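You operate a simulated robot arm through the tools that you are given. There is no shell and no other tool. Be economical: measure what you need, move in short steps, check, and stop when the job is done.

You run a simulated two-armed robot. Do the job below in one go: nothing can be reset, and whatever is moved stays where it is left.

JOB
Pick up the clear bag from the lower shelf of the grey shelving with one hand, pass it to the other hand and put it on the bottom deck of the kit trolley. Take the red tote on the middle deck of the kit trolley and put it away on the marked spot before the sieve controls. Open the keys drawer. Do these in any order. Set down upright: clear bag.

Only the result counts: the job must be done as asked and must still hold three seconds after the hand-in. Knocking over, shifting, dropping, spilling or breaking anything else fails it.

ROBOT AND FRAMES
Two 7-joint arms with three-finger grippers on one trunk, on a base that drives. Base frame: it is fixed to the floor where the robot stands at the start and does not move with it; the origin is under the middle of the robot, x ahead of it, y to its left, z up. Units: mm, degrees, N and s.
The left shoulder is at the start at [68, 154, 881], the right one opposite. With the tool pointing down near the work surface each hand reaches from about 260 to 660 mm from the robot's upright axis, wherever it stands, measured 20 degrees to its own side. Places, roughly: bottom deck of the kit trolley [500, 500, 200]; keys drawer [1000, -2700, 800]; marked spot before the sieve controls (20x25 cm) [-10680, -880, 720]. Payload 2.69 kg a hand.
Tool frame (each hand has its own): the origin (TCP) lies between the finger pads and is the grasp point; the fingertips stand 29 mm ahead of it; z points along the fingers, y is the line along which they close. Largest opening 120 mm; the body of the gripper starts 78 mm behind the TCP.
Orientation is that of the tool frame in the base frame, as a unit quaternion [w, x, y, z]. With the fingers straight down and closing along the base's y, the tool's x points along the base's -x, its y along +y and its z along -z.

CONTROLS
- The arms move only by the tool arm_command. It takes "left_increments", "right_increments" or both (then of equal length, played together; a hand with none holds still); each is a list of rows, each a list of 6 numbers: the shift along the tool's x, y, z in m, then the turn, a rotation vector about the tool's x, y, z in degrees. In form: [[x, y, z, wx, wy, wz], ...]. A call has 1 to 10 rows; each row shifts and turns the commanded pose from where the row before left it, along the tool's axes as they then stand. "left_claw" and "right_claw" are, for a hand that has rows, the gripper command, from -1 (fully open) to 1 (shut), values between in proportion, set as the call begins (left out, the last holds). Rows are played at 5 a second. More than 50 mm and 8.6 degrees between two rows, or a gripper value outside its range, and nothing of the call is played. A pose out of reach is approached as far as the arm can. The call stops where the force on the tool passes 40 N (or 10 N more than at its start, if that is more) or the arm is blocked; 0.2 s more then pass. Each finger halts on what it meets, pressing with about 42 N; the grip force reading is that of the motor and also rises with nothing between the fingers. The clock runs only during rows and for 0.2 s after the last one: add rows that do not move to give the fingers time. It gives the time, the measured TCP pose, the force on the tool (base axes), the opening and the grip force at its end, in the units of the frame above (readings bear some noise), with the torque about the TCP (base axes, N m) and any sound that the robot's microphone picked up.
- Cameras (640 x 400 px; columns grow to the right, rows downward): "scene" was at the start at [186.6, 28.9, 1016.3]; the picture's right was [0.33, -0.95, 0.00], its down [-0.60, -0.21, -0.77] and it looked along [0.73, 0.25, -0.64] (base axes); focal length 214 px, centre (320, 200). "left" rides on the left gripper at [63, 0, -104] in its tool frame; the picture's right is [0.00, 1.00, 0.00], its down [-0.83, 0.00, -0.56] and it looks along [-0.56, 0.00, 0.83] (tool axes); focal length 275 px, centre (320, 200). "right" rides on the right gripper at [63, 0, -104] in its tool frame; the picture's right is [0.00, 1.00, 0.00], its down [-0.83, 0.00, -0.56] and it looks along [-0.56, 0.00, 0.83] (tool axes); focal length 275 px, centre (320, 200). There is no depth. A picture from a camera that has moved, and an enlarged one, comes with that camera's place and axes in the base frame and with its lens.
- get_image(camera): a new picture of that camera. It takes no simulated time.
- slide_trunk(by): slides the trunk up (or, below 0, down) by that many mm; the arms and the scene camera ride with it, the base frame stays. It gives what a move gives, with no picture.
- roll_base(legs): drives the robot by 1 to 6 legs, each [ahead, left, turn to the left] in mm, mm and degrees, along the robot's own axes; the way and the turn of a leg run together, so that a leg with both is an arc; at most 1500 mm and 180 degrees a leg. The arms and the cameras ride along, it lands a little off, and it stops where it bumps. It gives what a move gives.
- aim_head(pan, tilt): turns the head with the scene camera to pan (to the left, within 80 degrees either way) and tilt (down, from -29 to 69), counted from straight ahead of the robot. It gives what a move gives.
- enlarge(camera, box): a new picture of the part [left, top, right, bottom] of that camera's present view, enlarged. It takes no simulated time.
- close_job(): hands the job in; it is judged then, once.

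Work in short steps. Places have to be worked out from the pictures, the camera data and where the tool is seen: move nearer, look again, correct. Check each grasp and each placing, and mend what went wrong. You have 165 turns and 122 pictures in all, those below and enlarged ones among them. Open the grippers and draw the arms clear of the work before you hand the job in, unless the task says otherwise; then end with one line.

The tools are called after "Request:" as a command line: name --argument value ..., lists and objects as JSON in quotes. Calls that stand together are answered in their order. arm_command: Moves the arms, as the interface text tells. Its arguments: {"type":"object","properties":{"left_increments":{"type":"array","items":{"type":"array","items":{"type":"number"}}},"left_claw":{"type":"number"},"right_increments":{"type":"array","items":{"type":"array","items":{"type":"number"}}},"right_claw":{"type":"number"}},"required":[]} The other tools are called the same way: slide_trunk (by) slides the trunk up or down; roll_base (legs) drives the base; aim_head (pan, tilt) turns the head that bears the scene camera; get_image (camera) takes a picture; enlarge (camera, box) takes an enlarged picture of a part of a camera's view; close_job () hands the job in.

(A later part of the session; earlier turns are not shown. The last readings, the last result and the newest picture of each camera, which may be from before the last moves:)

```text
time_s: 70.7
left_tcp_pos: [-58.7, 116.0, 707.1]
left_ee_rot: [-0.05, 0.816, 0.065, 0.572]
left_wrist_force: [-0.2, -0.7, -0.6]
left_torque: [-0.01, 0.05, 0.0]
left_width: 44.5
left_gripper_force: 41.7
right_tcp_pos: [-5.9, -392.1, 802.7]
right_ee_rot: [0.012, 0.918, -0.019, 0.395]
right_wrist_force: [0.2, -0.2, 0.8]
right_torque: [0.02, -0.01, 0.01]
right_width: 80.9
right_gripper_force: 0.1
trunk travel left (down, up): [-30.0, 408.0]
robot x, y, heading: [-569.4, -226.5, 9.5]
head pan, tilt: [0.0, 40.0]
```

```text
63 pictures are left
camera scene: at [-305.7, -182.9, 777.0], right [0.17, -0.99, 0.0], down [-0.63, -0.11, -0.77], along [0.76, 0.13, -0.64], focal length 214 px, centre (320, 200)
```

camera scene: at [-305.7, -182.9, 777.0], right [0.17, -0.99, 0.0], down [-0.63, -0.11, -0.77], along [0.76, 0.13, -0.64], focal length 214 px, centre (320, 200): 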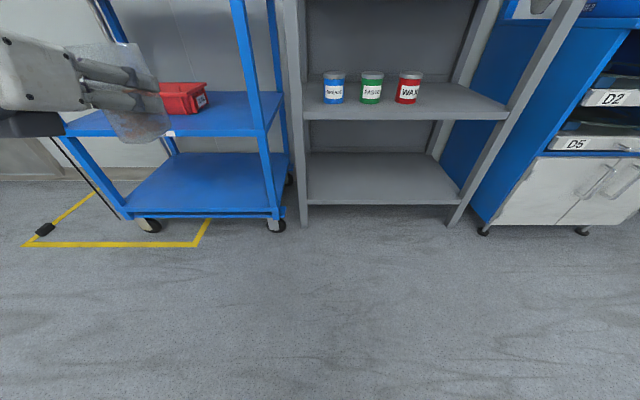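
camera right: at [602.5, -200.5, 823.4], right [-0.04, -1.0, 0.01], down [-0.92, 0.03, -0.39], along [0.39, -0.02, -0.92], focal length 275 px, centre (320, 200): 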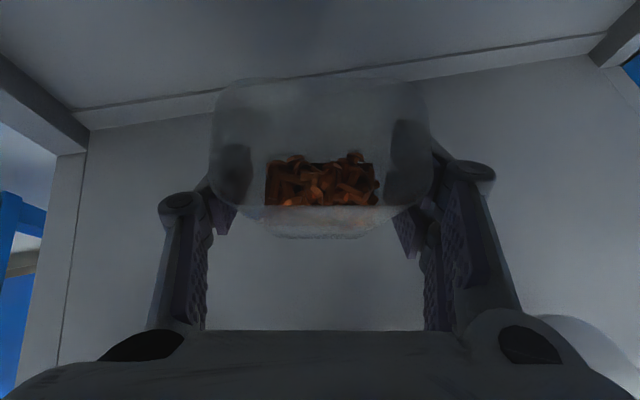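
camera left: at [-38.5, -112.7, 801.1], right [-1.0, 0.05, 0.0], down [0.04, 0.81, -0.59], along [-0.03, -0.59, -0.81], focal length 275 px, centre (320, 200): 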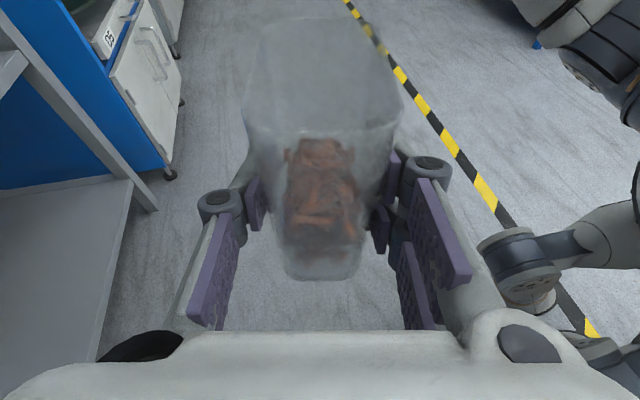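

Left hand points ahead with the bag upright. I lower the trunk the last 30 mm and bring the left hand down to about z 300 here in the free space.

Request:
slide_trunk --by -28

Request:
arm_command --left_increments '[[-0.0443, 0, 0.0161, 0, 0, 0], [-0.0443, 0, 0.0161, 0, 0, 0], [-0.0443, 0, 0.0161, 0, 0, 0], [-0.0443, 0, 0.0161, 0, 0, 0], [-0.0443, 0, 0.0161, 0, 0, 0], [-0.0443, 0, 0.0161, 0, 0, 0], [-0.0443, 0, 0.0161, 0, 0, 0], [-0.0443, 0, 0.0161, 0, 0, 0]]'

Request:
aim_head --pan 25 --tilt 40

Request:
get_image --camera "scene"

```text
time_s: 71.5
left_tcp_pos: [-59.3, 115.1, 679.3]
left_ee_rot: [-0.049, 0.816, 0.064, 0.573]
left_wrist_force: [0.2, -0.3, -0.9]
left_torque: [0.0, 0.02, 0.01]
left_width: 44.6
left_gripper_force: 42.2
right_tcp_pos: [-6.8, -392.3, 777.8]
right_ee_rot: [0.013, 0.919, -0.019, 0.395]
right_wrist_force: [0.2, -0.2, -0.8]
right_torque: [0.01, 0.02, 0.02]
right_width: 80.7
right_gripper_force: 0.1
trunk travel left (down, up): [-2.0, 436.0]
robot x, y, heading: [-567.2, -226.9, 9.6]
head pan, tilt: [0.0, 40.0]
```

```text
time_s: 73.3
left_tcp_pos: [-55.1, 116.3, 302.4]
left_ee_rot: [-0.049, 0.816, 0.064, 0.572]
left_wrist_force: [0.3, 1.0, 0.6]
left_torque: [0.01, 0.04, 0.0]
left_width: 44.6
left_gripper_force: 42.2
left hand out of reach, approached as far as the arm can: row 2
right_tcp_pos: [-7.1, -394.1, 775.6]
right_ee_rot: [0.011, 0.919, -0.018, 0.395]
right_wrist_force: [-1.5, 0.7, -0.5]
right_torque: [0.02, 0.0, -0.01]
right_width: 81.0
right_gripper_force: 0.0
trunk travel left (down, up): [-2.0, 436.0]
robot x, y, heading: [-565.7, -224.4, 9.7]
head pan, tilt: [0.0, 40.0]
```

```text
time_s: 74.2
left_tcp_pos: [-54.0, 115.8, 302.7]
left_ee_rot: [-0.049, 0.816, 0.064, 0.572]
left_wrist_force: [0.6, -0.1, -0.6]
left_torque: [-0.01, 0.05, 0.02]
left_width: 44.5
left_gripper_force: 42.2
right_tcp_pos: [-6.3, -393.7, 776.6]
right_ee_rot: [0.012, 0.919, -0.019, 0.394]
right_wrist_force: [0.1, 0.6, -0.6]
right_torque: [0.0, 0.03, -0.02]
right_width: 81.0
right_gripper_force: 0.1
trunk travel left (down, up): [-2.0, 436.0]
robot x, y, heading: [-566.2, -227.8, 9.5]
head pan, tilt: [25.0, 40.0]
```

```text
62 pictures are left
camera scene: at [-315.4, -148.2, 757.7], right [0.57, -0.82, 0.0], down [-0.53, -0.37, -0.77], along [0.63, 0.44, -0.64], focal length 214 px, centre (320, 200)
```

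scene: 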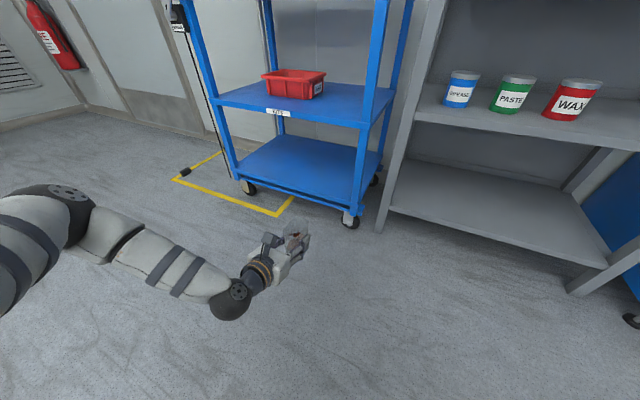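

Check the bag in the left camera, then shift left 212 and forward 280 mm.

Request:
roll_base --legs '[[0, 212, 0], [280, 0, 0]]'

Request:
get_image --camera "left"

Request:
get_image --camera "scene"

```text
time_s: 78.0
left_tcp_pos: [181.4, 377.0, 303.4]
left_ee_rot: [-0.051, 0.816, 0.067, 0.572]
left_wrist_force: [0.0, 0.1, -0.8]
left_torque: [-0.02, 0.0, -0.01]
left_width: 44.4
left_gripper_force: 41.6
right_tcp_pos: [230.4, -131.2, 777.3]
right_ee_rot: [0.011, 0.918, -0.017, 0.395]
right_wrist_force: [-0.3, 0.6, 0.3]
right_torque: [0.01, 0.0, 0.02]
right_width: 81.2
right_gripper_force: 0.2
trunk travel left (down, up): [-2.0, 436.0]
robot x, y, heading: [-327.9, 28.7, 9.8]
head pan, tilt: [25.0, 40.0]
```

```text
61 pictures are left
camera left: at [106.0, 362.5, 398.4], right [0.17, -0.99, -0.01], down [-0.8, -0.13, -0.59], along [0.58, 0.11, -0.81], focal length 275 px, centre (320, 200)
```

left: 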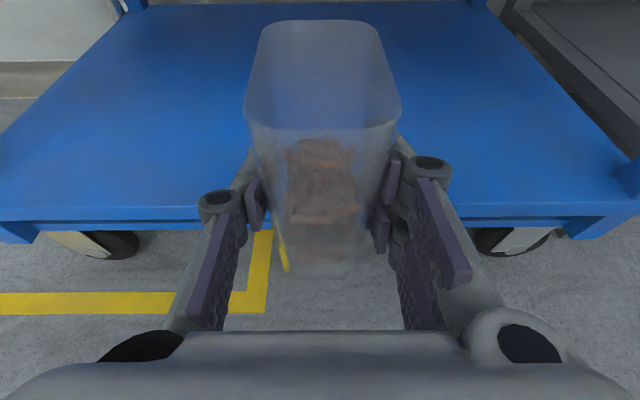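

```text
60 pictures are left
camera scene: at [-79.0, 111.5, 757.7], right [0.57, -0.82, 0.0], down [-0.53, -0.37, -0.77], along [0.63, 0.44, -0.64], focal length 214 px, centre (320, 200)
```

scene: 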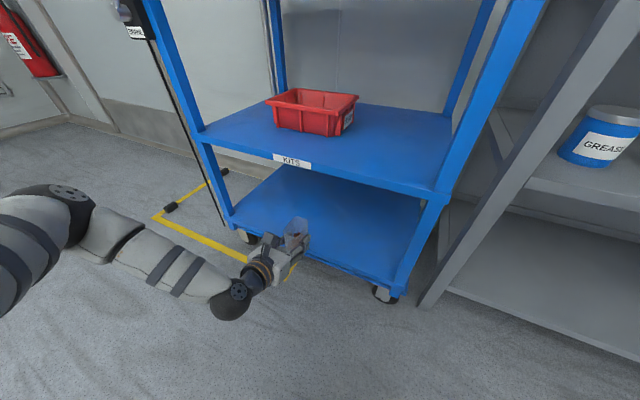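

Deck top ≈ z 212, front edge u≈295. Drive ahead 160 mm so the bag is over the deck.

Request:
roll_base --legs '[[160, 0, 0]]'

Request:
get_image --camera "left"

Request:
enlarge --camera "scene" --box '[120, 120, 440, 340]'

```text
time_s: 79.4
left_tcp_pos: [340.0, 402.0, 302.8]
left_ee_rot: [-0.049, 0.816, 0.065, 0.572]
left_wrist_force: [-0.5, -0.5, -0.1]
left_torque: [0.0, 0.04, -0.01]
left_width: 44.9
left_gripper_force: 41.6
right_tcp_pos: [388.2, -106.5, 776.2]
right_ee_rot: [0.012, 0.918, -0.019, 0.395]
right_wrist_force: [-0.2, -0.2, 0.2]
right_torque: [-0.01, 0.0, -0.02]
right_width: 81.0
right_gripper_force: 0.1
trunk travel left (down, up): [-2.0, 436.0]
robot x, y, heading: [-167.0, 59.7, 9.8]
head pan, tilt: [25.0, 40.0]
```

```text
59 pictures are left
camera left: at [264.9, 388.2, 398.4], right [0.16, -0.99, -0.01], down [-0.8, -0.12, -0.59], along [0.58, 0.1, -0.81], focal length 275 px, centre (320, 200)
```

left: 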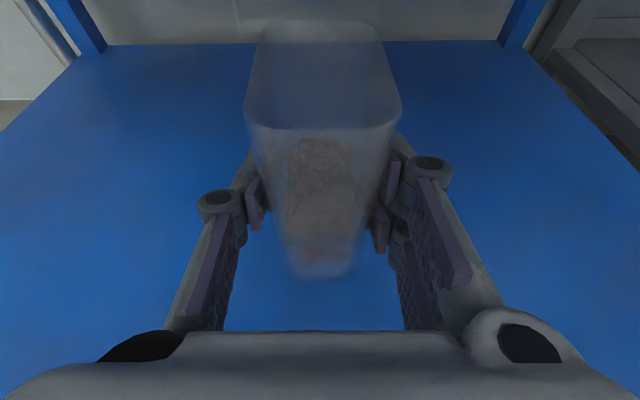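

```text
1.82 times, centred on (280, 230) of scene
camera zoom: at [78.9, 138.0, 757.7], right [0.57, -0.82, 0.0], down [-0.53, -0.37, -0.77], along [0.63, 0.44, -0.64], focal length 390 px, centre (393, 146)
```

zoom: 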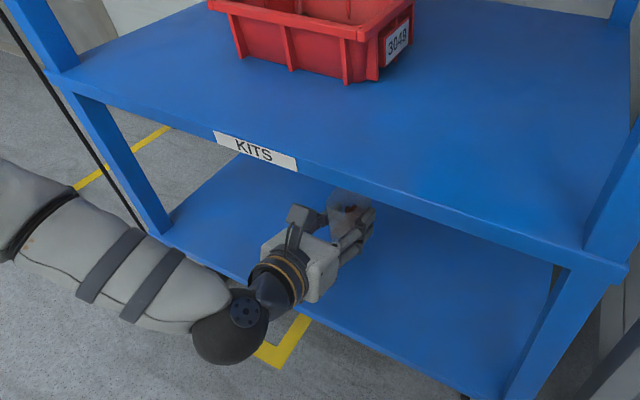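

Bag is above the deck, well inside. Lower 30 mm and check the force.

Request:
arm_command --left_increments '[[-0.0141, 0, 0.0051, 0, 0, 0], [-0.0141, 0, 0.0051, 0, 0, 0], [0, 0, 0, 0, 0, 0]]'

Request:
get_image --camera "left"

```text
time_s: 80.2
left_tcp_pos: [339.5, 402.0, 272.1]
left_ee_rot: [-0.05, 0.816, 0.065, 0.573]
left_wrist_force: [0.8, 0.3, -0.1]
left_torque: [-0.02, 0.06, 0.01]
left_width: 44.5
left_gripper_force: 42.7
right_tcp_pos: [387.7, -105.9, 776.9]
right_ee_rot: [0.011, 0.919, -0.017, 0.394]
right_wrist_force: [0.5, -0.4, 0.6]
right_torque: [0.02, -0.01, -0.03]
right_width: 81.1
right_gripper_force: 0.1
trunk travel left (down, up): [-2.0, 436.0]
robot x, y, heading: [-176.2, 54.0, 9.7]
head pan, tilt: [25.0, 40.0]
```

```text
57 pictures are left
camera left: at [265.0, 387.9, 367.7], right [0.16, -0.99, -0.01], down [-0.8, -0.12, -0.59], along [0.58, 0.1, -0.81], focal length 275 px, centre (320, 200)
```

left: 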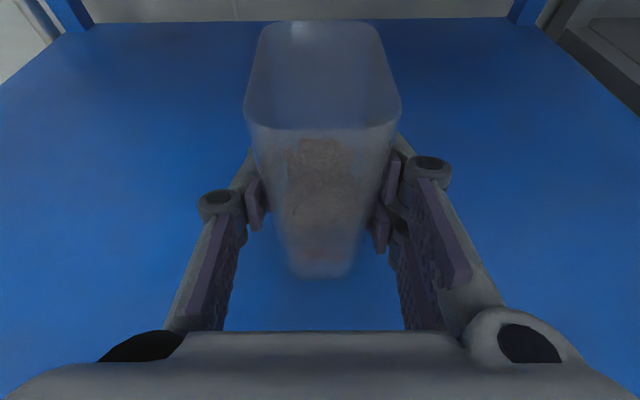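

Not yet in contact. Continue down in small 4 mm steps (up to 20 mm), watching the force.

Request:
arm_command --left_increments '[[-0.0038, 0, 0.0014, 0, 0, 0], [-0.0038, 0, 0.0014, 0, 0, 0], [-0.0038, 0, 0.0014, 0, 0, 0]]'

Request:
arm_command --left_increments '[[-0.0038, 0, 0.0014, 0, 0, 0], [0, 0, 0, 0, 0, 0]]'

Request:
arm_command --left_increments '[[-0.0038, 0, 0.0014, 0, 0, 0], [0, 0, 0, 0, 0, 0]]'

```text
time_s: 81.0
left_tcp_pos: [341.2, 402.1, 262.2]
left_ee_rot: [-0.05, 0.815, 0.066, 0.573]
left_wrist_force: [-2.5, -0.3, 4.5]
left_torque: [-0.06, -0.27, -0.01]
left_width: 44.5
left_gripper_force: 42.1
right_tcp_pos: [386.9, -105.8, 776.9]
right_ee_rot: [0.011, 0.919, -0.018, 0.394]
right_wrist_force: [-0.5, 0.0, -0.4]
right_torque: [0.0, 0.02, -0.02]
right_width: 81.2
right_gripper_force: 0.0
trunk travel left (down, up): [-2.0, 436.0]
robot x, y, heading: [-173.1, 54.3, 9.9]
head pan, tilt: [25.0, 40.0]
```

```text
time_s: 81.6
left_tcp_pos: [340.8, 403.7, 261.1]
left_ee_rot: [-0.051, 0.813, 0.066, 0.576]
left_wrist_force: [0.7, 2.1, 26.3]
left_torque: [-0.36, -0.9, 0.29]
left_width: 44.8
left_gripper_force: 41.9
right_tcp_pos: [387.2, -106.3, 777.1]
right_ee_rot: [0.011, 0.918, -0.018, 0.395]
right_wrist_force: [0.2, 0.4, 0.5]
right_torque: [0.02, 0.0, -0.01]
right_width: 80.9
right_gripper_force: 0.0
trunk travel left (down, up): [-2.0, 436.0]
robot x, y, heading: [-170.1, 57.9, 9.9]
head pan, tilt: [25.0, 40.0]
```

```text
time_s: 82.2
left_tcp_pos: [340.1, 402.5, 255.5]
left_ee_rot: [-0.051, 0.814, 0.065, 0.575]
left_wrist_force: [5.5, 1.2, 26.5]
left_torque: [-0.35, -0.77, 0.14]
left_width: 44.6
left_gripper_force: 42.3
right_tcp_pos: [387.4, -106.0, 777.3]
right_ee_rot: [0.011, 0.918, -0.018, 0.396]
right_wrist_force: [0.1, -0.1, -0.8]
right_torque: [0.0, 0.0, -0.01]
right_width: 80.9
right_gripper_force: 0.2
trunk travel left (down, up): [-2.0, 436.0]
robot x, y, heading: [-176.5, 58.9, 9.9]
head pan, tilt: [25.0, 40.0]
```

Contact made (26 N). Look at how the bag sits before releasing.

Request:
enlarge --camera "left" --box '[160, 0, 480, 300]'

Request:
enlarge --camera "scene" --box '[220, 200, 360, 300]'

```text
1.33 times, centred on (320, 150) of left
camera zoom: at [265.1, 387.6, 350.6], right [0.16, -0.99, -0.01], down [-0.79, -0.12, -0.6], along [0.59, 0.11, -0.8], focal length 367 px, centre (320, 267)
```

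zoom: 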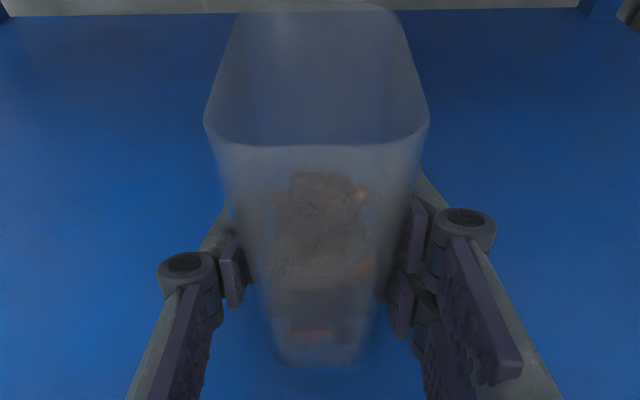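

```text
4.00 times, centred on (290, 250) of scene
camera zoom: at [77.9, 137.2, 758.2], right [0.57, -0.82, 0.0], down [-0.53, -0.37, -0.77], along [0.63, 0.44, -0.64], focal length 858 px, centre (440, 0)
```

zoom: 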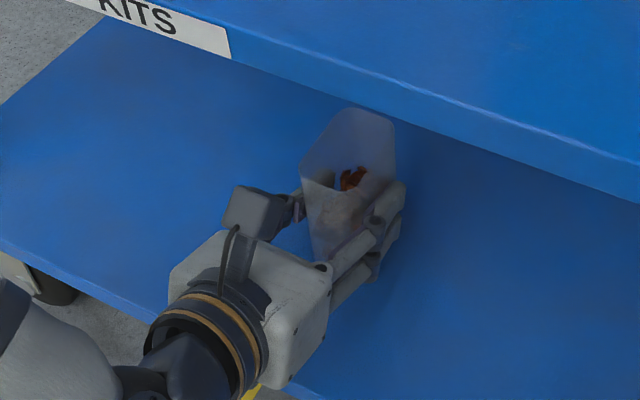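

Bag appears within a few degrees of upright and is pressed on the deck. Open the left gripper partly and see whether it stands.

Request:
arm_command --left_increments '[[0.002, 0, -0.0007, 0, 0, 0], [0, 0, 0, 0, 0, 0]]'

Request:
arm_command --left_increments '[[0, 0, 0, 0, 0, 0], [0, 0, 0, 0, 0, 0], [0, 0, 0, 0, 0, 0]]' --left_claw -0.2

Request:
enlarge --camera "left" --box '[160, 0, 480, 300]'

Request:
enlarge --camera "scene" --box '[220, 200, 360, 300]'

```text
time_s: 82.8
left_tcp_pos: [338.9, 402.1, 255.4]
left_ee_rot: [-0.05, 0.816, 0.065, 0.572]
left_wrist_force: [6.7, 1.0, 16.5]
left_torque: [-0.15, -1.28, 0.12]
left_width: 44.4
left_gripper_force: 42.1
right_tcp_pos: [387.9, -106.7, 776.6]
right_ee_rot: [0.011, 0.918, -0.018, 0.395]
right_wrist_force: [-0.4, 0.1, 0.9]
right_torque: [-0.01, 0.02, 0.02]
right_width: 80.8
right_gripper_force: 0.1
trunk travel left (down, up): [-2.0, 436.0]
robot x, y, heading: [-173.9, 57.4, 9.8]
head pan, tilt: [25.0, 40.0]
```

```text
time_s: 83.6
left_tcp_pos: [339.9, 401.9, 254.9]
left_ee_rot: [-0.05, 0.817, 0.065, 0.571]
left_wrist_force: [-0.5, 0.0, 1.1]
left_torque: [0.03, 0.03, -0.01]
left_width: 72.1
left_gripper_force: 0.0
right_tcp_pos: [388.0, -105.1, 777.2]
right_ee_rot: [0.011, 0.918, -0.018, 0.395]
right_wrist_force: [-0.3, -0.9, -0.5]
right_torque: [-0.01, 0.02, -0.05]
right_width: 80.7
right_gripper_force: 0.1
trunk travel left (down, up): [-2.0, 436.0]
robot x, y, heading: [-172.3, 57.6, 9.6]
head pan, tilt: [25.0, 40.0]
```

```text
1.33 times, centred on (320, 150) of left
camera zoom: at [264.9, 387.9, 350.3], right [0.16, -0.99, -0.01], down [-0.8, -0.12, -0.59], along [0.58, 0.1, -0.81], focal length 367 px, centre (320, 267)
```

zoom: 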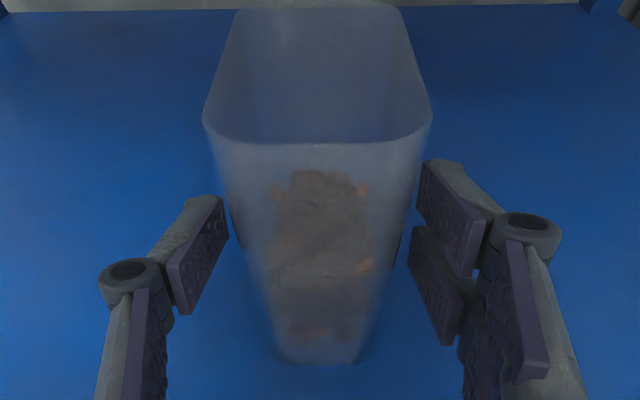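

```text
4.00 times, centred on (290, 250) of scene
camera zoom: at [78.8, 137.9, 757.7], right [0.57, -0.82, 0.0], down [-0.53, -0.37, -0.77], along [0.63, 0.44, -0.64], focal length 858 px, centre (440, 0)
```

zoom: 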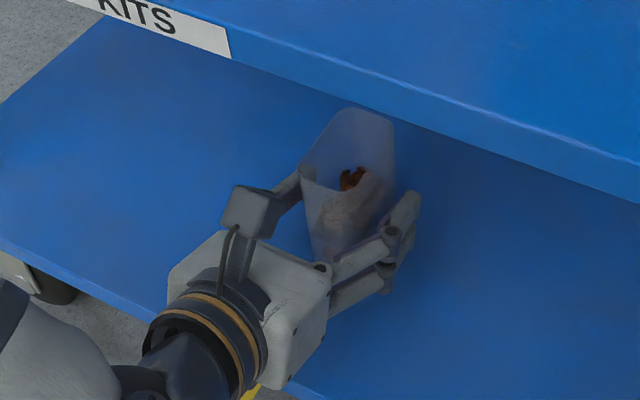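

The bag stands freely. Open wider, then back the base straight out and check.

Request:
arm_command --left_increments '[[0, 0, 0, 0, 0, 0], [0, 0, 0, 0, 0, 0]]' --left_claw -0.7

Request:
roll_base --legs '[[-300, 0, 0]]'

Request:
get_image --camera "scene"

```text
time_s: 84.2
left_tcp_pos: [339.2, 403.0, 255.0]
left_ee_rot: [-0.05, 0.816, 0.065, 0.572]
left_wrist_force: [-1.1, 0.1, 0.2]
left_torque: [-0.03, 0.01, -0.01]
left_width: 101.9
left_gripper_force: 0.1
right_tcp_pos: [387.8, -106.0, 776.6]
right_ee_rot: [0.012, 0.919, -0.019, 0.395]
right_wrist_force: [0.2, 0.2, -0.3]
right_torque: [0.01, 0.01, 0.0]
right_width: 80.9
right_gripper_force: 0.1
trunk travel left (down, up): [-2.0, 436.0]
robot x, y, heading: [-172.8, 54.6, 9.8]
head pan, tilt: [25.0, 40.0]
```

```text
time_s: 86.2
left_tcp_pos: [41.6, 351.2, 254.4]
left_ee_rot: [-0.051, 0.816, 0.066, 0.572]
left_wrist_force: [0.7, 0.2, 0.5]
left_torque: [0.0, 0.02, 0.04]
left_width: 101.8
left_gripper_force: 0.1
right_tcp_pos: [91.3, -156.5, 777.0]
right_ee_rot: [0.01, 0.919, -0.016, 0.395]
right_wrist_force: [-0.1, 0.7, -0.8]
right_torque: [0.01, -0.01, 0.04]
right_width: 80.6
right_gripper_force: 0.2
trunk travel left (down, up): [-2.0, 436.0]
robot x, y, heading: [-469.4, 4.4, 9.8]
head pan, tilt: [25.0, 40.0]
```

```text
52 pictures are left
camera scene: at [-218.9, 86.7, 757.7], right [0.57, -0.82, 0.0], down [-0.53, -0.37, -0.77], along [0.63, 0.44, -0.64], focal length 214 px, centre (320, 200)
```

scene: 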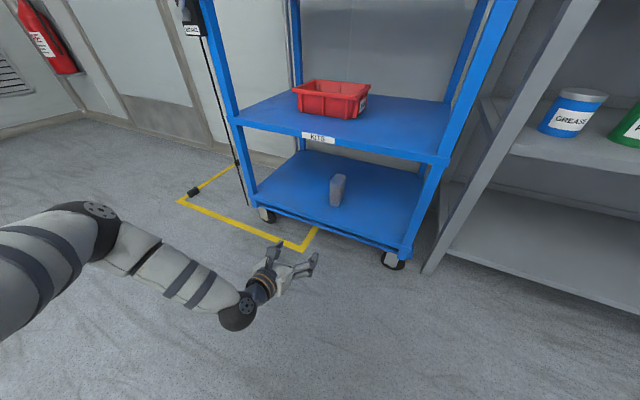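

Bag stands on the bottom deck. Now the red tote: enlarge it to find its size and grip features.

Request:
enlarge --camera "scene" --box '[270, 60, 390, 140]'

```text
5.00 times, centred on (330, 100) of scene
camera zoom: at [-218.9, 86.7, 757.7], right [0.57, -0.82, 0.0], down [-0.53, -0.37, -0.77], along [0.63, 0.44, -0.64], focal length 1072 px, centre (270, 700)
```

zoom: 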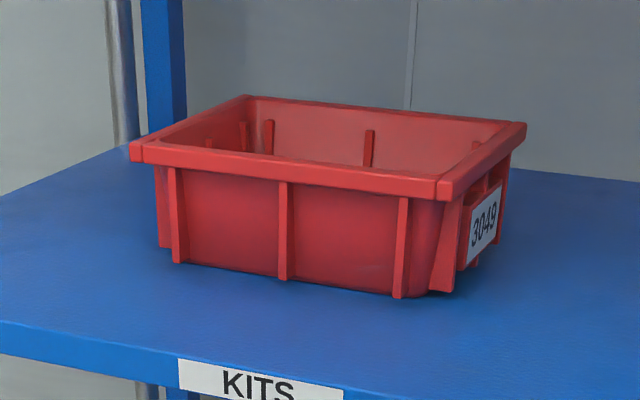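

Tote ≈ 210×180×65 mm with a rim; I'll carry it with both hands, each pinching an end wall. First bring the left hand up and set both hands to ~45° pitch, square ahead.

Request:
arm_command --left_increments '[[0.0442, 0.01, -0.0158, 0, 0, 0], [0.0442, 0.01, -0.0158, 0, 0, 0], [0.0442, 0.01, -0.0158, 0, 0, 0], [0.0442, 0.01, -0.0158, 0, 0, 0], [0.0442, 0.01, -0.0158, 0, 0, 0], [0.0442, 0.01, -0.0158, 0, 0, 0], [0.0442, 0.01, -0.0158, 0, 0, 0], [0.0442, 0.01, -0.0158, 0, 0, 0]]' --right_increments '[[0, 0, 0, 4.5, 0, -4.2], [0, 0, 0, 4.5, 0, -4.2], [-0.018, 0, 0.0175, 0, 0, 0], [-0.018, 0, 0.0175, 0, 0, 0], [-0.018, 0, 0.0175, 0, 0, 0], [0.012, -0.02, 0.012, 0, 0, 0], [0.012, -0.02, 0.012, 0, 0, 0], [0.012, -0.02, 0.012, 0, 0, 0]]'

Request:
arm_command --left_increments '[[0, 0, 0, 0, -8.3, 0], [0, 0, 0, 0, -8.3, 0], [0, 0, 0, 0, -8.3, 0]]'

Request:
roll_base --legs '[[0, 329, 0]]'

Request:
aim_head --pan 0 --tilt 20

Request:
get_image --camera "scene"

```text
time_s: 88.0
left_tcp_pos: [58.9, 273.7, 631.1]
left_ee_rot: [-0.051, 0.816, 0.066, 0.573]
left_wrist_force: [0.3, -0.7, -0.1]
left_torque: [0.02, 0.02, 0.03]
left_width: 102.4
left_gripper_force: 0.1
right_tcp_pos: [133.2, -88.7, 702.7]
right_ee_rot: [-0.033, 0.915, 0.081, 0.393]
right_wrist_force: [0.5, -0.6, 0.7]
right_torque: [0.0, 0.0, -0.02]
right_width: 80.8
right_gripper_force: 0.0
trunk travel left (down, up): [-2.0, 436.0]
robot x, y, heading: [-471.0, 5.8, 10.0]
head pan, tilt: [25.0, 40.0]
```

```text
time_s: 88.8
left_tcp_pos: [58.0, 271.0, 630.9]
left_ee_rot: [-0.036, 0.92, 0.076, 0.382]
left_wrist_force: [-0.3, 0.1, 0.2]
left_torque: [0.0, 0.01, -0.02]
left_width: 102.1
left_gripper_force: 0.1
right_tcp_pos: [132.0, -89.0, 702.2]
right_ee_rot: [-0.031, 0.916, 0.08, 0.392]
right_wrist_force: [-0.2, 0.1, 0.2]
right_torque: [0.01, 0.04, -0.01]
right_width: 81.1
right_gripper_force: 0.0
trunk travel left (down, up): [-2.0, 436.0]
robot x, y, heading: [-468.6, 6.1, 9.8]
head pan, tilt: [25.0, 40.0]
```

```text
time_s: 91.9
left_tcp_pos: [-0.3, 596.8, 629.1]
left_ee_rot: [-0.036, 0.92, 0.076, 0.383]
left_wrist_force: [0.2, -0.4, -0.7]
left_torque: [0.01, 0.03, 0.01]
left_width: 102.0
left_gripper_force: 0.1
right_tcp_pos: [76.1, 234.0, 702.4]
right_ee_rot: [-0.032, 0.915, 0.081, 0.393]
right_wrist_force: [1.7, 0.3, 0.5]
right_torque: [0.0, -0.01, 0.0]
right_width: 81.1
right_gripper_force: 0.1
trunk travel left (down, up): [-2.0, 436.0]
robot x, y, heading: [-528.9, 330.6, 10.0]
head pan, tilt: [25.0, 40.0]
```

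```text
time_s: 92.8
left_tcp_pos: [1.1, 594.6, 631.4]
left_ee_rot: [-0.036, 0.92, 0.076, 0.383]
left_wrist_force: [0.7, 0.1, 0.0]
left_torque: [0.0, 0.0, 0.02]
left_width: 102.0
left_gripper_force: 0.0
right_tcp_pos: [75.7, 235.7, 701.9]
right_ee_rot: [-0.032, 0.915, 0.082, 0.393]
right_wrist_force: [0.5, -0.4, 1.0]
right_torque: [-0.01, 0.01, 0.0]
right_width: 80.9
right_gripper_force: 0.1
trunk travel left (down, up): [-2.0, 436.0]
robot x, y, heading: [-527.4, 328.0, 10.1]
head pan, tilt: [0.0, 20.0]
```

```text
50 pictures are left
camera scene: at [-253.8, 377.7, 789.1], right [0.18, -0.98, 0.0], down [-0.34, -0.06, -0.94], along [0.93, 0.16, -0.34], focal length 214 px, centre (320, 200)
```

scene: 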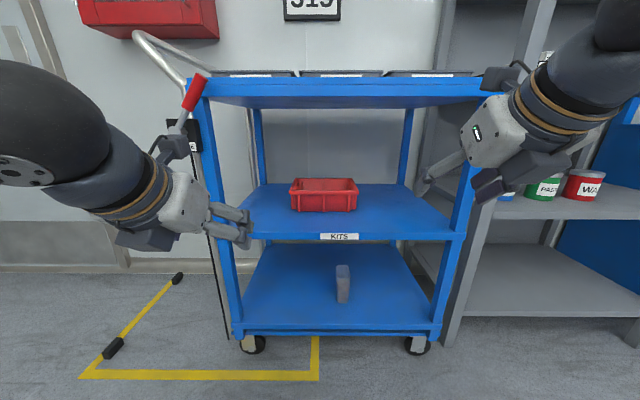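

Enlarge the tote to measure it from straight ahead.

Request:
enlarge --camera "scene" --box '[260, 150, 390, 250]'

```text
4.00 times, centred on (325, 200) of scene
camera zoom: at [-253.8, 377.7, 789.1], right [0.18, -0.98, 0.0], down [-0.34, -0.06, -0.94], along [0.93, 0.16, -0.34], focal length 858 px, centre (300, 200)
```

zoom: 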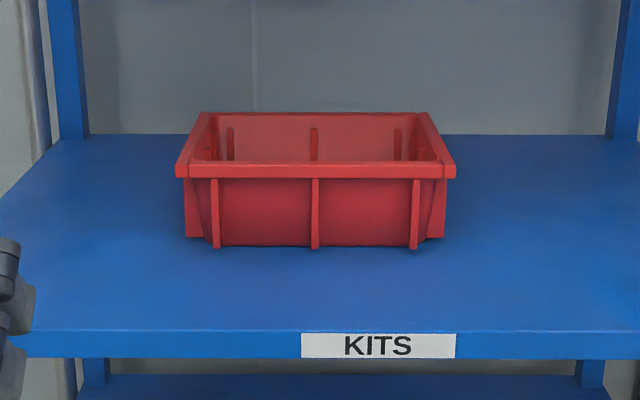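

Tote rim: u 424–578, v 301–507, top z≈597 on deck z≈527. Line both hands up over the end walls (v≈501 and 307) at z≈670.

Request:
arm_command --left_increments '[[0.018, 0.0283, -0.0007, 0, 0, 0], [0.018, 0.0283, -0.0007, 0, 0, 0], [0.018, 0.0283, -0.0007, 0, 0, 0], [0, 0, 0, 0, 0, 0]]' --right_increments '[[-0.002, -0.0297, 0.0134, 0, 0, 0], [-0.002, -0.0297, 0.0134, 0, 0, 0], [-0.002, -0.0297, 0.0134, 0, 0, 0], [0, 0, 0, 0, 0, 0]]' --left_claw -0.6 --right_claw -0.6

Request:
roll_base --legs '[[200, 0, 0]]'

Request:
get_image --camera "scene"

```text
time_s: 93.8
left_tcp_pos: [49.9, 520.5, 670.2]
left_ee_rot: [-0.036, 0.92, 0.076, 0.383]
left_wrist_force: [-0.3, -0.3, -0.2]
left_torque: [0.01, 0.0, 0.04]
left_width: 96.1
left_gripper_force: 0.0
right_tcp_pos: [85.4, 328.5, 668.6]
right_ee_rot: [-0.034, 0.915, 0.083, 0.393]
right_wrist_force: [1.2, 0.2, -1.1]
right_torque: [0.01, -0.01, -0.02]
right_width: 95.9
right_gripper_force: 0.1
trunk travel left (down, up): [-2.0, 436.0]
robot x, y, heading: [-530.3, 326.0, 10.0]
head pan, tilt: [0.0, 20.0]
```

```text
time_s: 95.4
left_tcp_pos: [249.3, 556.3, 669.4]
left_ee_rot: [-0.036, 0.92, 0.077, 0.383]
left_wrist_force: [-0.3, -0.4, 0.8]
left_torque: [0.02, 0.01, -0.01]
left_width: 96.0
left_gripper_force: 0.1
right_tcp_pos: [282.6, 363.5, 667.6]
right_ee_rot: [-0.033, 0.915, 0.083, 0.393]
right_wrist_force: [0.0, -0.9, -0.4]
right_torque: [0.0, 0.02, -0.02]
right_width: 96.2
right_gripper_force: 0.0
trunk travel left (down, up): [-2.0, 436.0]
robot x, y, heading: [-329.7, 361.8, 10.0]
head pan, tilt: [0.0, 20.0]
```

```text
48 pictures are left
camera scene: at [-55.5, 413.2, 789.2], right [0.18, -0.98, 0.0], down [-0.34, -0.06, -0.94], along [0.93, 0.17, -0.34], focal length 214 px, centre (320, 200)
```

scene: 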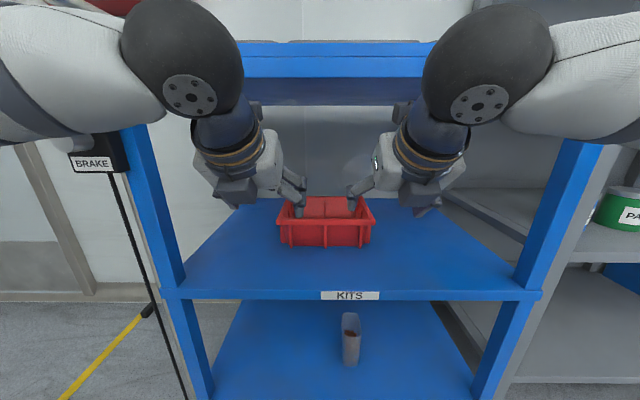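

Lanes are right, but the wrists need headroom under the top deck (lip ≈ 837). Pitch both to ~36° and lower 25 mm, then drive in 160 mm.

Request:
arm_command --left_increments '[[0, 0, 0, 0, 8, 0], [-0.019, 0, 0.016, 0, 0, 0], [0, 0, 0, 0, 0, 0]]' --right_increments '[[0, 0, 0, 0, 7, 0], [-0.0185, 0, 0.016, 0, 0, 0], [0, 0, 0, 0, 0, 0]]'

Request:
roll_base --legs '[[160, 0, 0]]'

Request:
get_image --camera "left"

Request:
get_image --camera "right"

```text
time_s: 96.2
left_tcp_pos: [249.5, 556.5, 644.6]
left_ee_rot: [-0.04, 0.891, 0.073, 0.446]
left_wrist_force: [0.2, 0.0, -0.3]
left_torque: [0.03, 0.0, 0.02]
left_width: 95.9
left_gripper_force: 0.1
right_tcp_pos: [284.3, 364.7, 644.6]
right_ee_rot: [-0.039, 0.889, 0.081, 0.449]
right_wrist_force: [0.6, -0.4, 0.0]
right_torque: [0.0, -0.02, -0.01]
right_width: 96.1
right_gripper_force: 0.0
trunk travel left (down, up): [-2.0, 436.0]
robot x, y, heading: [-325.6, 362.5, 9.9]
head pan, tilt: [0.0, 20.0]
```

```text
time_s: 97.6
left_tcp_pos: [343.5, 571.9, 644.2]
left_ee_rot: [-0.046, 0.891, 0.059, 0.448]
left_wrist_force: [0.4, -0.5, 0.7]
left_torque: [0.0, 0.0, -0.01]
left_width: 95.9
left_gripper_force: 0.1
right_tcp_pos: [392.0, 391.1, 650.1]
right_ee_rot: [-0.044, 0.886, 0.088, 0.452]
right_wrist_force: [0.3, 0.4, -0.7]
right_torque: [0.01, -0.02, 0.02]
right_width: 95.9
right_gripper_force: 0.0
trunk travel left (down, up): [-2.0, 436.0]
robot x, y, heading: [-216.6, 380.6, 11.1]
head pan, tilt: [0.0, 20.0]
stopped in leg 1: the robot was blocked; the commanded pose is now the measured one
```

```text
47 pictures are left
camera left: at [299.2, 560.9, 758.0], right [0.14, -0.99, -0.03], down [-0.93, -0.12, -0.34], along [0.33, 0.08, -0.94], focal length 275 px, centre (320, 200)
```

left: 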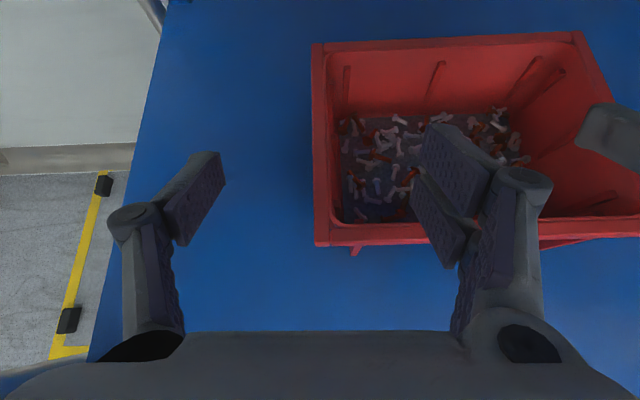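

```text
46 pictures are left
camera right: at [344.8, 382.4, 763.4], right [0.2, -0.98, 0.01], down [-0.92, -0.19, -0.35], along [0.34, 0.06, -0.94], focal length 275 px, centre (320, 200)
```

right: 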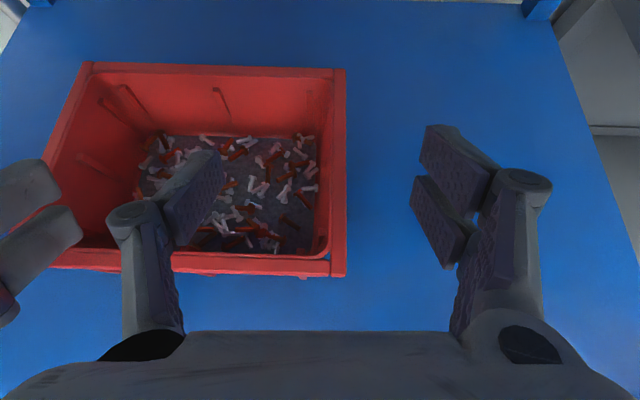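

The base was blocked at ~u −147. Look at what touches.

Request:
get_image --camera "scene"

```text
45 pictures are left
camera scene: at [49.8, 433.0, 792.2], right [0.19, -0.98, 0.0], down [-0.33, -0.06, -0.94], along [0.93, 0.18, -0.33], focal length 214 px, centre (320, 200)
```

scene: 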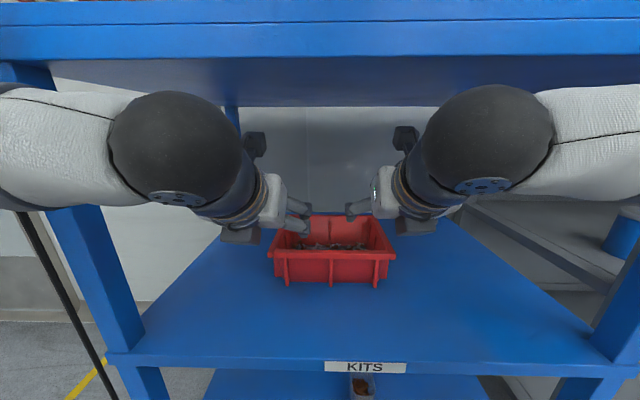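

The forearms press against the front posts. Back off 100 mm, square up, and instead extend the arms further from there.

Request:
roll_base --legs '[[-110, 0, 0], [0, 0, -1.2]]'

Request:
arm_command --left_increments '[[0.0176, 0, 0.0243, 0, 0, 0], [0.0176, 0, 0.0243, 0, 0, 0], [0.0176, 0, 0.0243, 0, 0, 0]]' --right_increments '[[0.0176, 0, 0.0243, 0, 0, 0], [0.0176, 0, 0.0243, 0, 0, 0], [0.0176, 0, 0.0243, 0, 0, 0]]'

Request:
get_image --camera "scene"

```text
time_s: 98.3
left_tcp_pos: [343.4, 571.8, 645.3]
left_ee_rot: [-0.046, 0.891, 0.058, 0.448]
left_wrist_force: [-0.2, -0.7, 0.2]
left_torque: [0.01, 0.02, 0.03]
left_width: 95.8
left_gripper_force: 0.1
right_tcp_pos: [392.2, 391.4, 648.4]
right_ee_rot: [-0.042, 0.888, 0.088, 0.45]
right_wrist_force: [-0.9, 0.4, 0.5]
right_torque: [0.0, 0.03, 0.01]
right_width: 95.9
right_gripper_force: 0.1
trunk travel left (down, up): [-2.0, 436.0]
robot x, y, heading: [-216.8, 379.3, 11.3]
head pan, tilt: [0.0, 20.0]
stopped in leg 1: the robot was blocked; the commanded pose is now the measured one
```

```text
time_s: 99.3
left_tcp_pos: [403.3, 577.6, 655.3]
left_ee_rot: [-0.048, 0.887, 0.053, 0.457]
left_wrist_force: [0.7, -0.6, 0.0]
left_torque: [0.03, -0.01, -0.01]
left_width: 95.9
left_gripper_force: 0.1
right_tcp_pos: [453.4, 409.3, 652.5]
right_ee_rot: [-0.045, 0.885, 0.092, 0.454]
right_wrist_force: [-1.1, -0.1, 0.2]
right_torque: [0.03, 0.01, 0.04]
right_width: 96.2
right_gripper_force: 0.0
trunk travel left (down, up): [-2.0, 436.0]
robot x, y, heading: [-237.9, 375.7, 11.6]
head pan, tilt: [0.0, 20.0]
stopped in row 3 (left hand): the arm was blocked; the commanded pose is now the measured one
```

```text
44 pictures are left
camera scene: at [23.3, 428.5, 792.7], right [0.2, -0.98, 0.0], down [-0.32, -0.06, -0.94], along [0.92, 0.19, -0.33], focal length 214 px, centre (320, 200)
```

scene: 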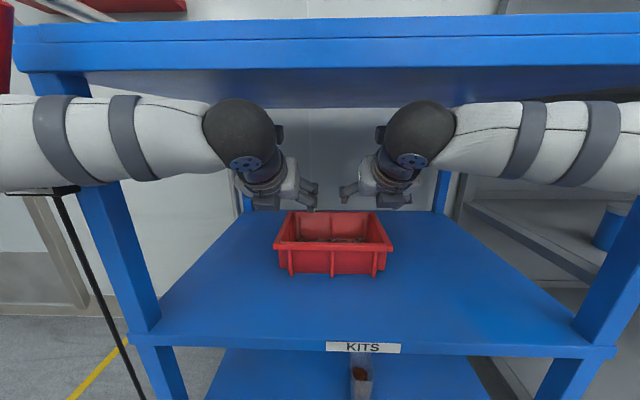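

Forearms press the posts/brake box from the front. Try backing straight out to free them.

Request:
roll_base --legs '[[-200, 0, 0]]'

Request:
get_image --camera "scene"

```text
time_s: 100.9
left_tcp_pos: [219.3, 544.8, 641.2]
left_ee_rot: [-0.045, 0.892, 0.055, 0.447]
left_wrist_force: [-0.2, -0.2, -0.2]
left_torque: [0.0, 0.0, -0.02]
left_width: 95.9
left_gripper_force: 0.0
right_tcp_pos: [266.5, 371.8, 643.6]
right_ee_rot: [-0.043, 0.888, 0.091, 0.448]
right_wrist_force: [-0.1, 0.6, -0.3]
right_torque: [0.0, 0.01, 0.0]
right_width: 96.2
right_gripper_force: 0.0
trunk travel left (down, up): [-2.0, 436.0]
robot x, y, heading: [-432.6, 335.4, 11.2]
head pan, tilt: [0.0, 20.0]
```

```text
43 pictures are left
camera scene: at [-161.6, 393.2, 789.1], right [0.2, -0.98, 0.0], down [-0.34, -0.07, -0.94], along [0.92, 0.18, -0.34], focal length 214 px, centre (320, 200)
```

scene: 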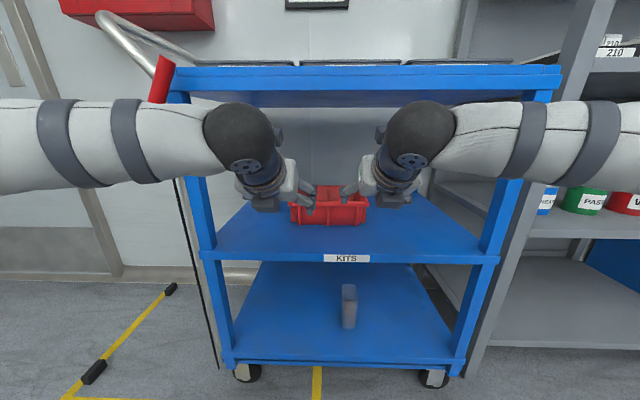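

Freed; the trolley and bag look in place. From here I square up (−1.3°) and extend both arms ahead with the base staying back, so the forearms run more forward between the posts; go 95 mm first.

Request:
roll_base --legs '[[0, 0, -1.3]]'

Request:
arm_command --left_increments '[[0.0143, -0.008, 0.019, 0, 0, 0], [0.0143, -0.008, 0.019, 0, 0, 0], [0.0143, 0, 0.019, 0, 0, 0], [0.0143, 0, 0.019, 0, 0, 0]]' --right_increments '[[0.0143, 0, 0.019, 0, 0, 0], [0.0143, 0, 0.019, 0, 0, 0], [0.0143, 0, 0.019, 0, 0, 0], [0.0143, 0, 0.019, 0, 0, 0]]'

Request:
get_image --camera "scene"

```text
time_s: 101.6
left_tcp_pos: [223.2, 530.5, 642.0]
left_ee_rot: [-0.04, 0.892, 0.044, 0.449]
left_wrist_force: [-1.2, 0.0, 0.1]
left_torque: [-0.01, -0.01, 0.01]
left_width: 96.2
left_gripper_force: 0.1
right_tcp_pos: [268.1, 354.3, 643.7]
right_ee_rot: [-0.037, 0.889, 0.081, 0.449]
right_wrist_force: [0.3, 0.1, -0.2]
right_torque: [-0.06, 0.01, -0.02]
right_width: 96.1
right_gripper_force: 0.0
trunk travel left (down, up): [-2.0, 436.0]
robot x, y, heading: [-435.2, 335.4, 9.9]
head pan, tilt: [0.0, 20.0]
```

```text
time_s: 102.6
left_tcp_pos: [315.2, 555.6, 642.2]
left_ee_rot: [-0.04, 0.892, 0.045, 0.448]
left_wrist_force: [-0.1, -0.3, 0.1]
left_torque: [-0.03, 0.02, 0.0]
left_width: 96.1
left_gripper_force: 0.0
right_tcp_pos: [362.0, 371.0, 644.6]
right_ee_rot: [-0.036, 0.889, 0.08, 0.448]
right_wrist_force: [-0.1, 0.0, -0.5]
right_torque: [-0.01, 0.0, 0.0]
right_width: 95.6
right_gripper_force: 0.0
trunk travel left (down, up): [-2.0, 436.0]
robot x, y, heading: [-436.6, 339.5, 10.2]
head pan, tilt: [0.0, 20.0]
```

```text
42 pictures are left
camera scene: at [-160.4, 387.1, 789.1], right [0.17, -0.98, 0.0], down [-0.34, -0.06, -0.94], along [0.93, 0.16, -0.34], focal length 214 px, centre (320, 200)
```

scene: 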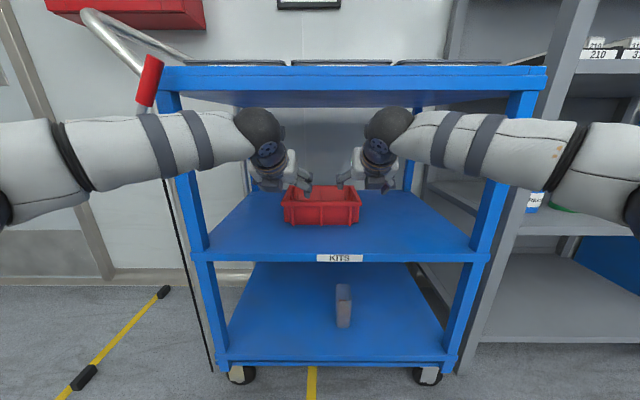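

Forearms are now angled forward. Extend another 45 mm and compare.

Request:
arm_command --left_increments '[[0.0136, -0.004, 0.018, 0, 0, 0], [0.0136, -0.005, 0.018, 0, 0, 0]]' --right_increments '[[0.012, -0.002, 0.016, 0, 0, 0], [0.012, -0.002, 0.016, 0, 0, 0]]'

Request:
get_image --camera "scene"

```text
time_s: 103.2
left_tcp_pos: [358.6, 569.7, 643.5]
left_ee_rot: [-0.041, 0.892, 0.046, 0.448]
left_wrist_force: [-0.2, -0.5, -0.4]
left_torque: [0.04, 0.02, -0.01]
left_width: 95.7
left_gripper_force: 0.1
right_tcp_pos: [398.7, 381.3, 645.4]
right_ee_rot: [-0.037, 0.889, 0.081, 0.448]
right_wrist_force: [0.0, -0.4, 0.0]
right_torque: [0.02, 0.02, -0.03]
right_width: 96.1
right_gripper_force: 0.0
trunk travel left (down, up): [-2.0, 436.0]
robot x, y, heading: [-431.6, 341.2, 9.9]
head pan, tilt: [0.0, 20.0]
```

```text
41 pictures are left
camera scene: at [-160.4, 387.1, 789.1], right [0.17, -0.98, 0.0], down [-0.34, -0.06, -0.94], along [0.93, 0.16, -0.34], focal length 214 px, centre (320, 200)
```

scene: 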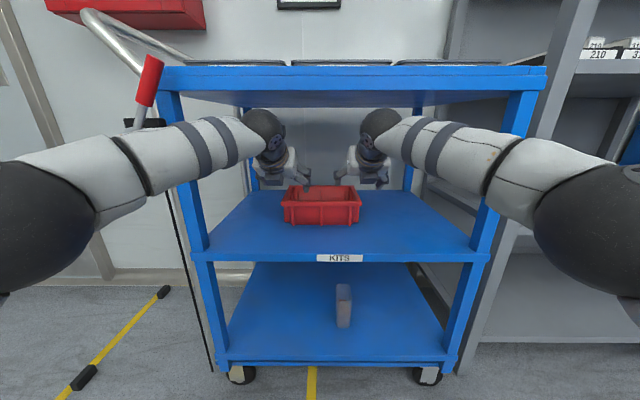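

Good clearance now. Extend the final ~48 mm and look through both hand cameras.

Request:
arm_command --left_increments '[[0.0147, -0.001, 0.0196, 0, 0, 0], [0.0147, -0.001, 0.0196, 0, 0, 0]]' --right_increments '[[0.0126, 0, 0.0168, 0, 0, 0], [0.0126, 0, 0.0168, 0, 0, 0]]'

Request:
get_image --camera "left"

Request:
get_image --camera "right"

```text
time_s: 103.8
left_tcp_pos: [377.4, 581.1, 635.9]
left_ee_rot: [-0.04, 0.892, 0.045, 0.447]
left_wrist_force: [0.6, -0.4, -0.2]
left_torque: [-0.02, 0.0, 0.0]
left_width: 95.9
left_gripper_force: 0.1
left hand out of reach, approached as far as the arm can: row 1, 2
right_tcp_pos: [409.0, 383.2, 644.9]
right_ee_rot: [-0.038, 0.889, 0.081, 0.448]
right_wrist_force: [0.5, -0.8, 0.1]
right_torque: [0.0, 0.01, 0.0]
right_width: 96.1
right_gripper_force: 0.1
right hand out of reach, approached as far as the arm can: row 1, 2
trunk travel left (down, up): [-2.0, 436.0]
robot x, y, heading: [-435.6, 338.6, 9.9]
head pan, tilt: [0.0, 20.0]
```

```text
40 pictures are left
camera left: at [331.8, 572.3, 750.2], right [0.11, -0.99, -0.04], down [-0.94, -0.1, -0.34], along [0.33, 0.07, -0.94], focal length 275 px, centre (320, 200)
```

left: 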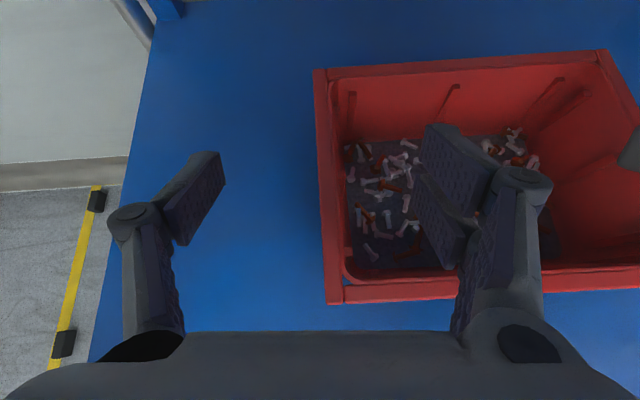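

```text
39 pictures are left
camera right: at [363.4, 376.4, 757.3], right [0.18, -0.98, 0.01], down [-0.93, -0.17, -0.34], along [0.33, 0.05, -0.94], focal length 275 px, centre (320, 200)
```

right: 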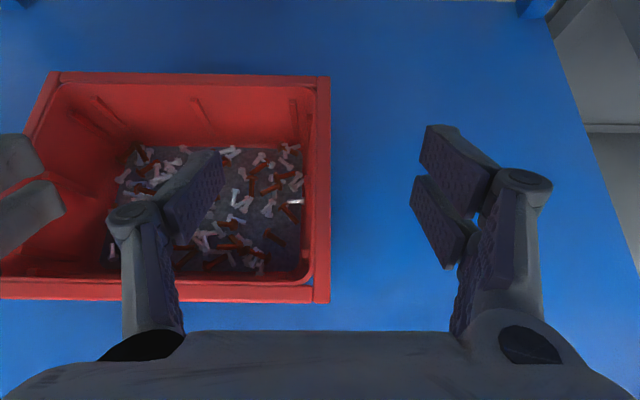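

Both walls lie exactly under the hands. Drive the base 30 mm ahead, then lower both hands onto the walls (to z≈592).

Request:
roll_base --legs '[[30, 0, 0]]'

Request:
arm_command --left_increments '[[-0.0176, 0, 0.0132, 0, 0, 0], [-0.0176, 0, 0.0132, 0, 0, 0], [0, 0, 0, 0, 0, 0]]' --right_increments '[[-0.0208, 0, 0.0156, 0, 0, 0], [-0.0208, 0, 0.0156, 0, 0, 0], [0, 0, 0, 0, 0, 0]]'

Request:
get_image --camera "left"

Request:
get_image --camera "right"

```text
time_s: 104.7
left_tcp_pos: [406.1, 587.6, 637.2]
left_ee_rot: [-0.04, 0.892, 0.045, 0.448]
left_wrist_force: [0.1, -0.6, -0.7]
left_torque: [-0.02, 0.0, -0.03]
left_width: 95.9
left_gripper_force: 0.0
right_tcp_pos: [439.9, 388.6, 644.6]
right_ee_rot: [-0.037, 0.889, 0.081, 0.449]
right_wrist_force: [0.0, -0.9, 0.3]
right_torque: [0.03, 0.01, -0.02]
right_width: 95.6
right_gripper_force: 0.1
trunk travel left (down, up): [-2.0, 436.0]
robot x, y, heading: [-403.3, 341.3, 10.4]
head pan, tilt: [0.0, 20.0]
```

```text
time_s: 105.5
left_tcp_pos: [407.1, 588.6, 592.9]
left_ee_rot: [-0.04, 0.892, 0.045, 0.448]
left_wrist_force: [0.1, -0.2, -0.6]
left_torque: [0.03, -0.04, -0.01]
left_width: 96.0
left_gripper_force: 0.0
right_tcp_pos: [440.0, 386.8, 593.6]
right_ee_rot: [-0.038, 0.89, 0.081, 0.448]
right_wrist_force: [0.4, -0.8, -0.2]
right_torque: [-0.01, 0.0, -0.02]
right_width: 96.0
right_gripper_force: 0.0
trunk travel left (down, up): [-2.0, 436.0]
robot x, y, heading: [-400.4, 342.5, 9.8]
head pan, tilt: [0.0, 20.0]
```

```text
38 pictures are left
camera left: at [362.0, 578.2, 706.4], right [0.11, -0.99, -0.04], down [-0.94, -0.1, -0.34], along [0.33, 0.07, -0.94], focal length 275 px, centre (320, 200)
```

left: 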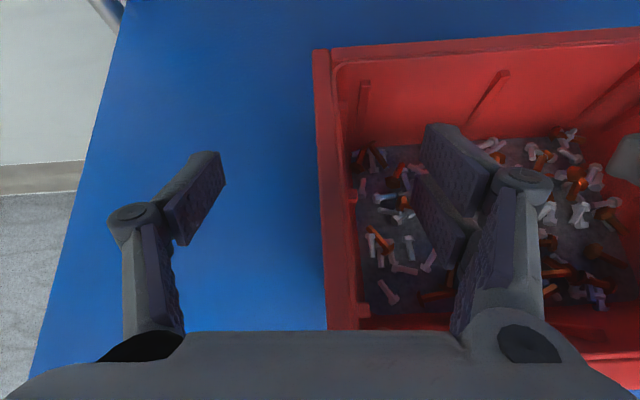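

```text
37 pictures are left
camera right: at [393.8, 380.1, 705.1], right [0.18, -0.98, 0.01], down [-0.93, -0.17, -0.34], along [0.33, 0.05, -0.94], focal length 275 px, centre (320, 200)
```

right: 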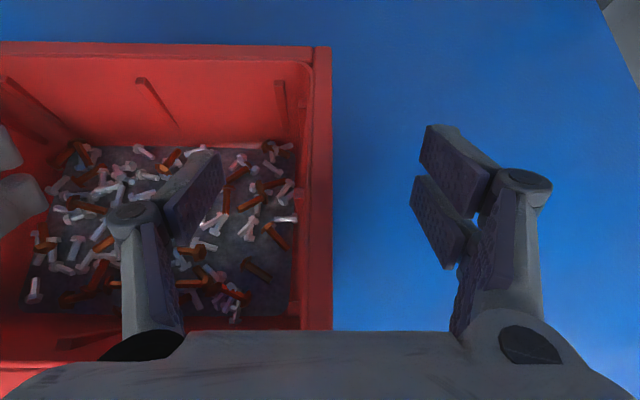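

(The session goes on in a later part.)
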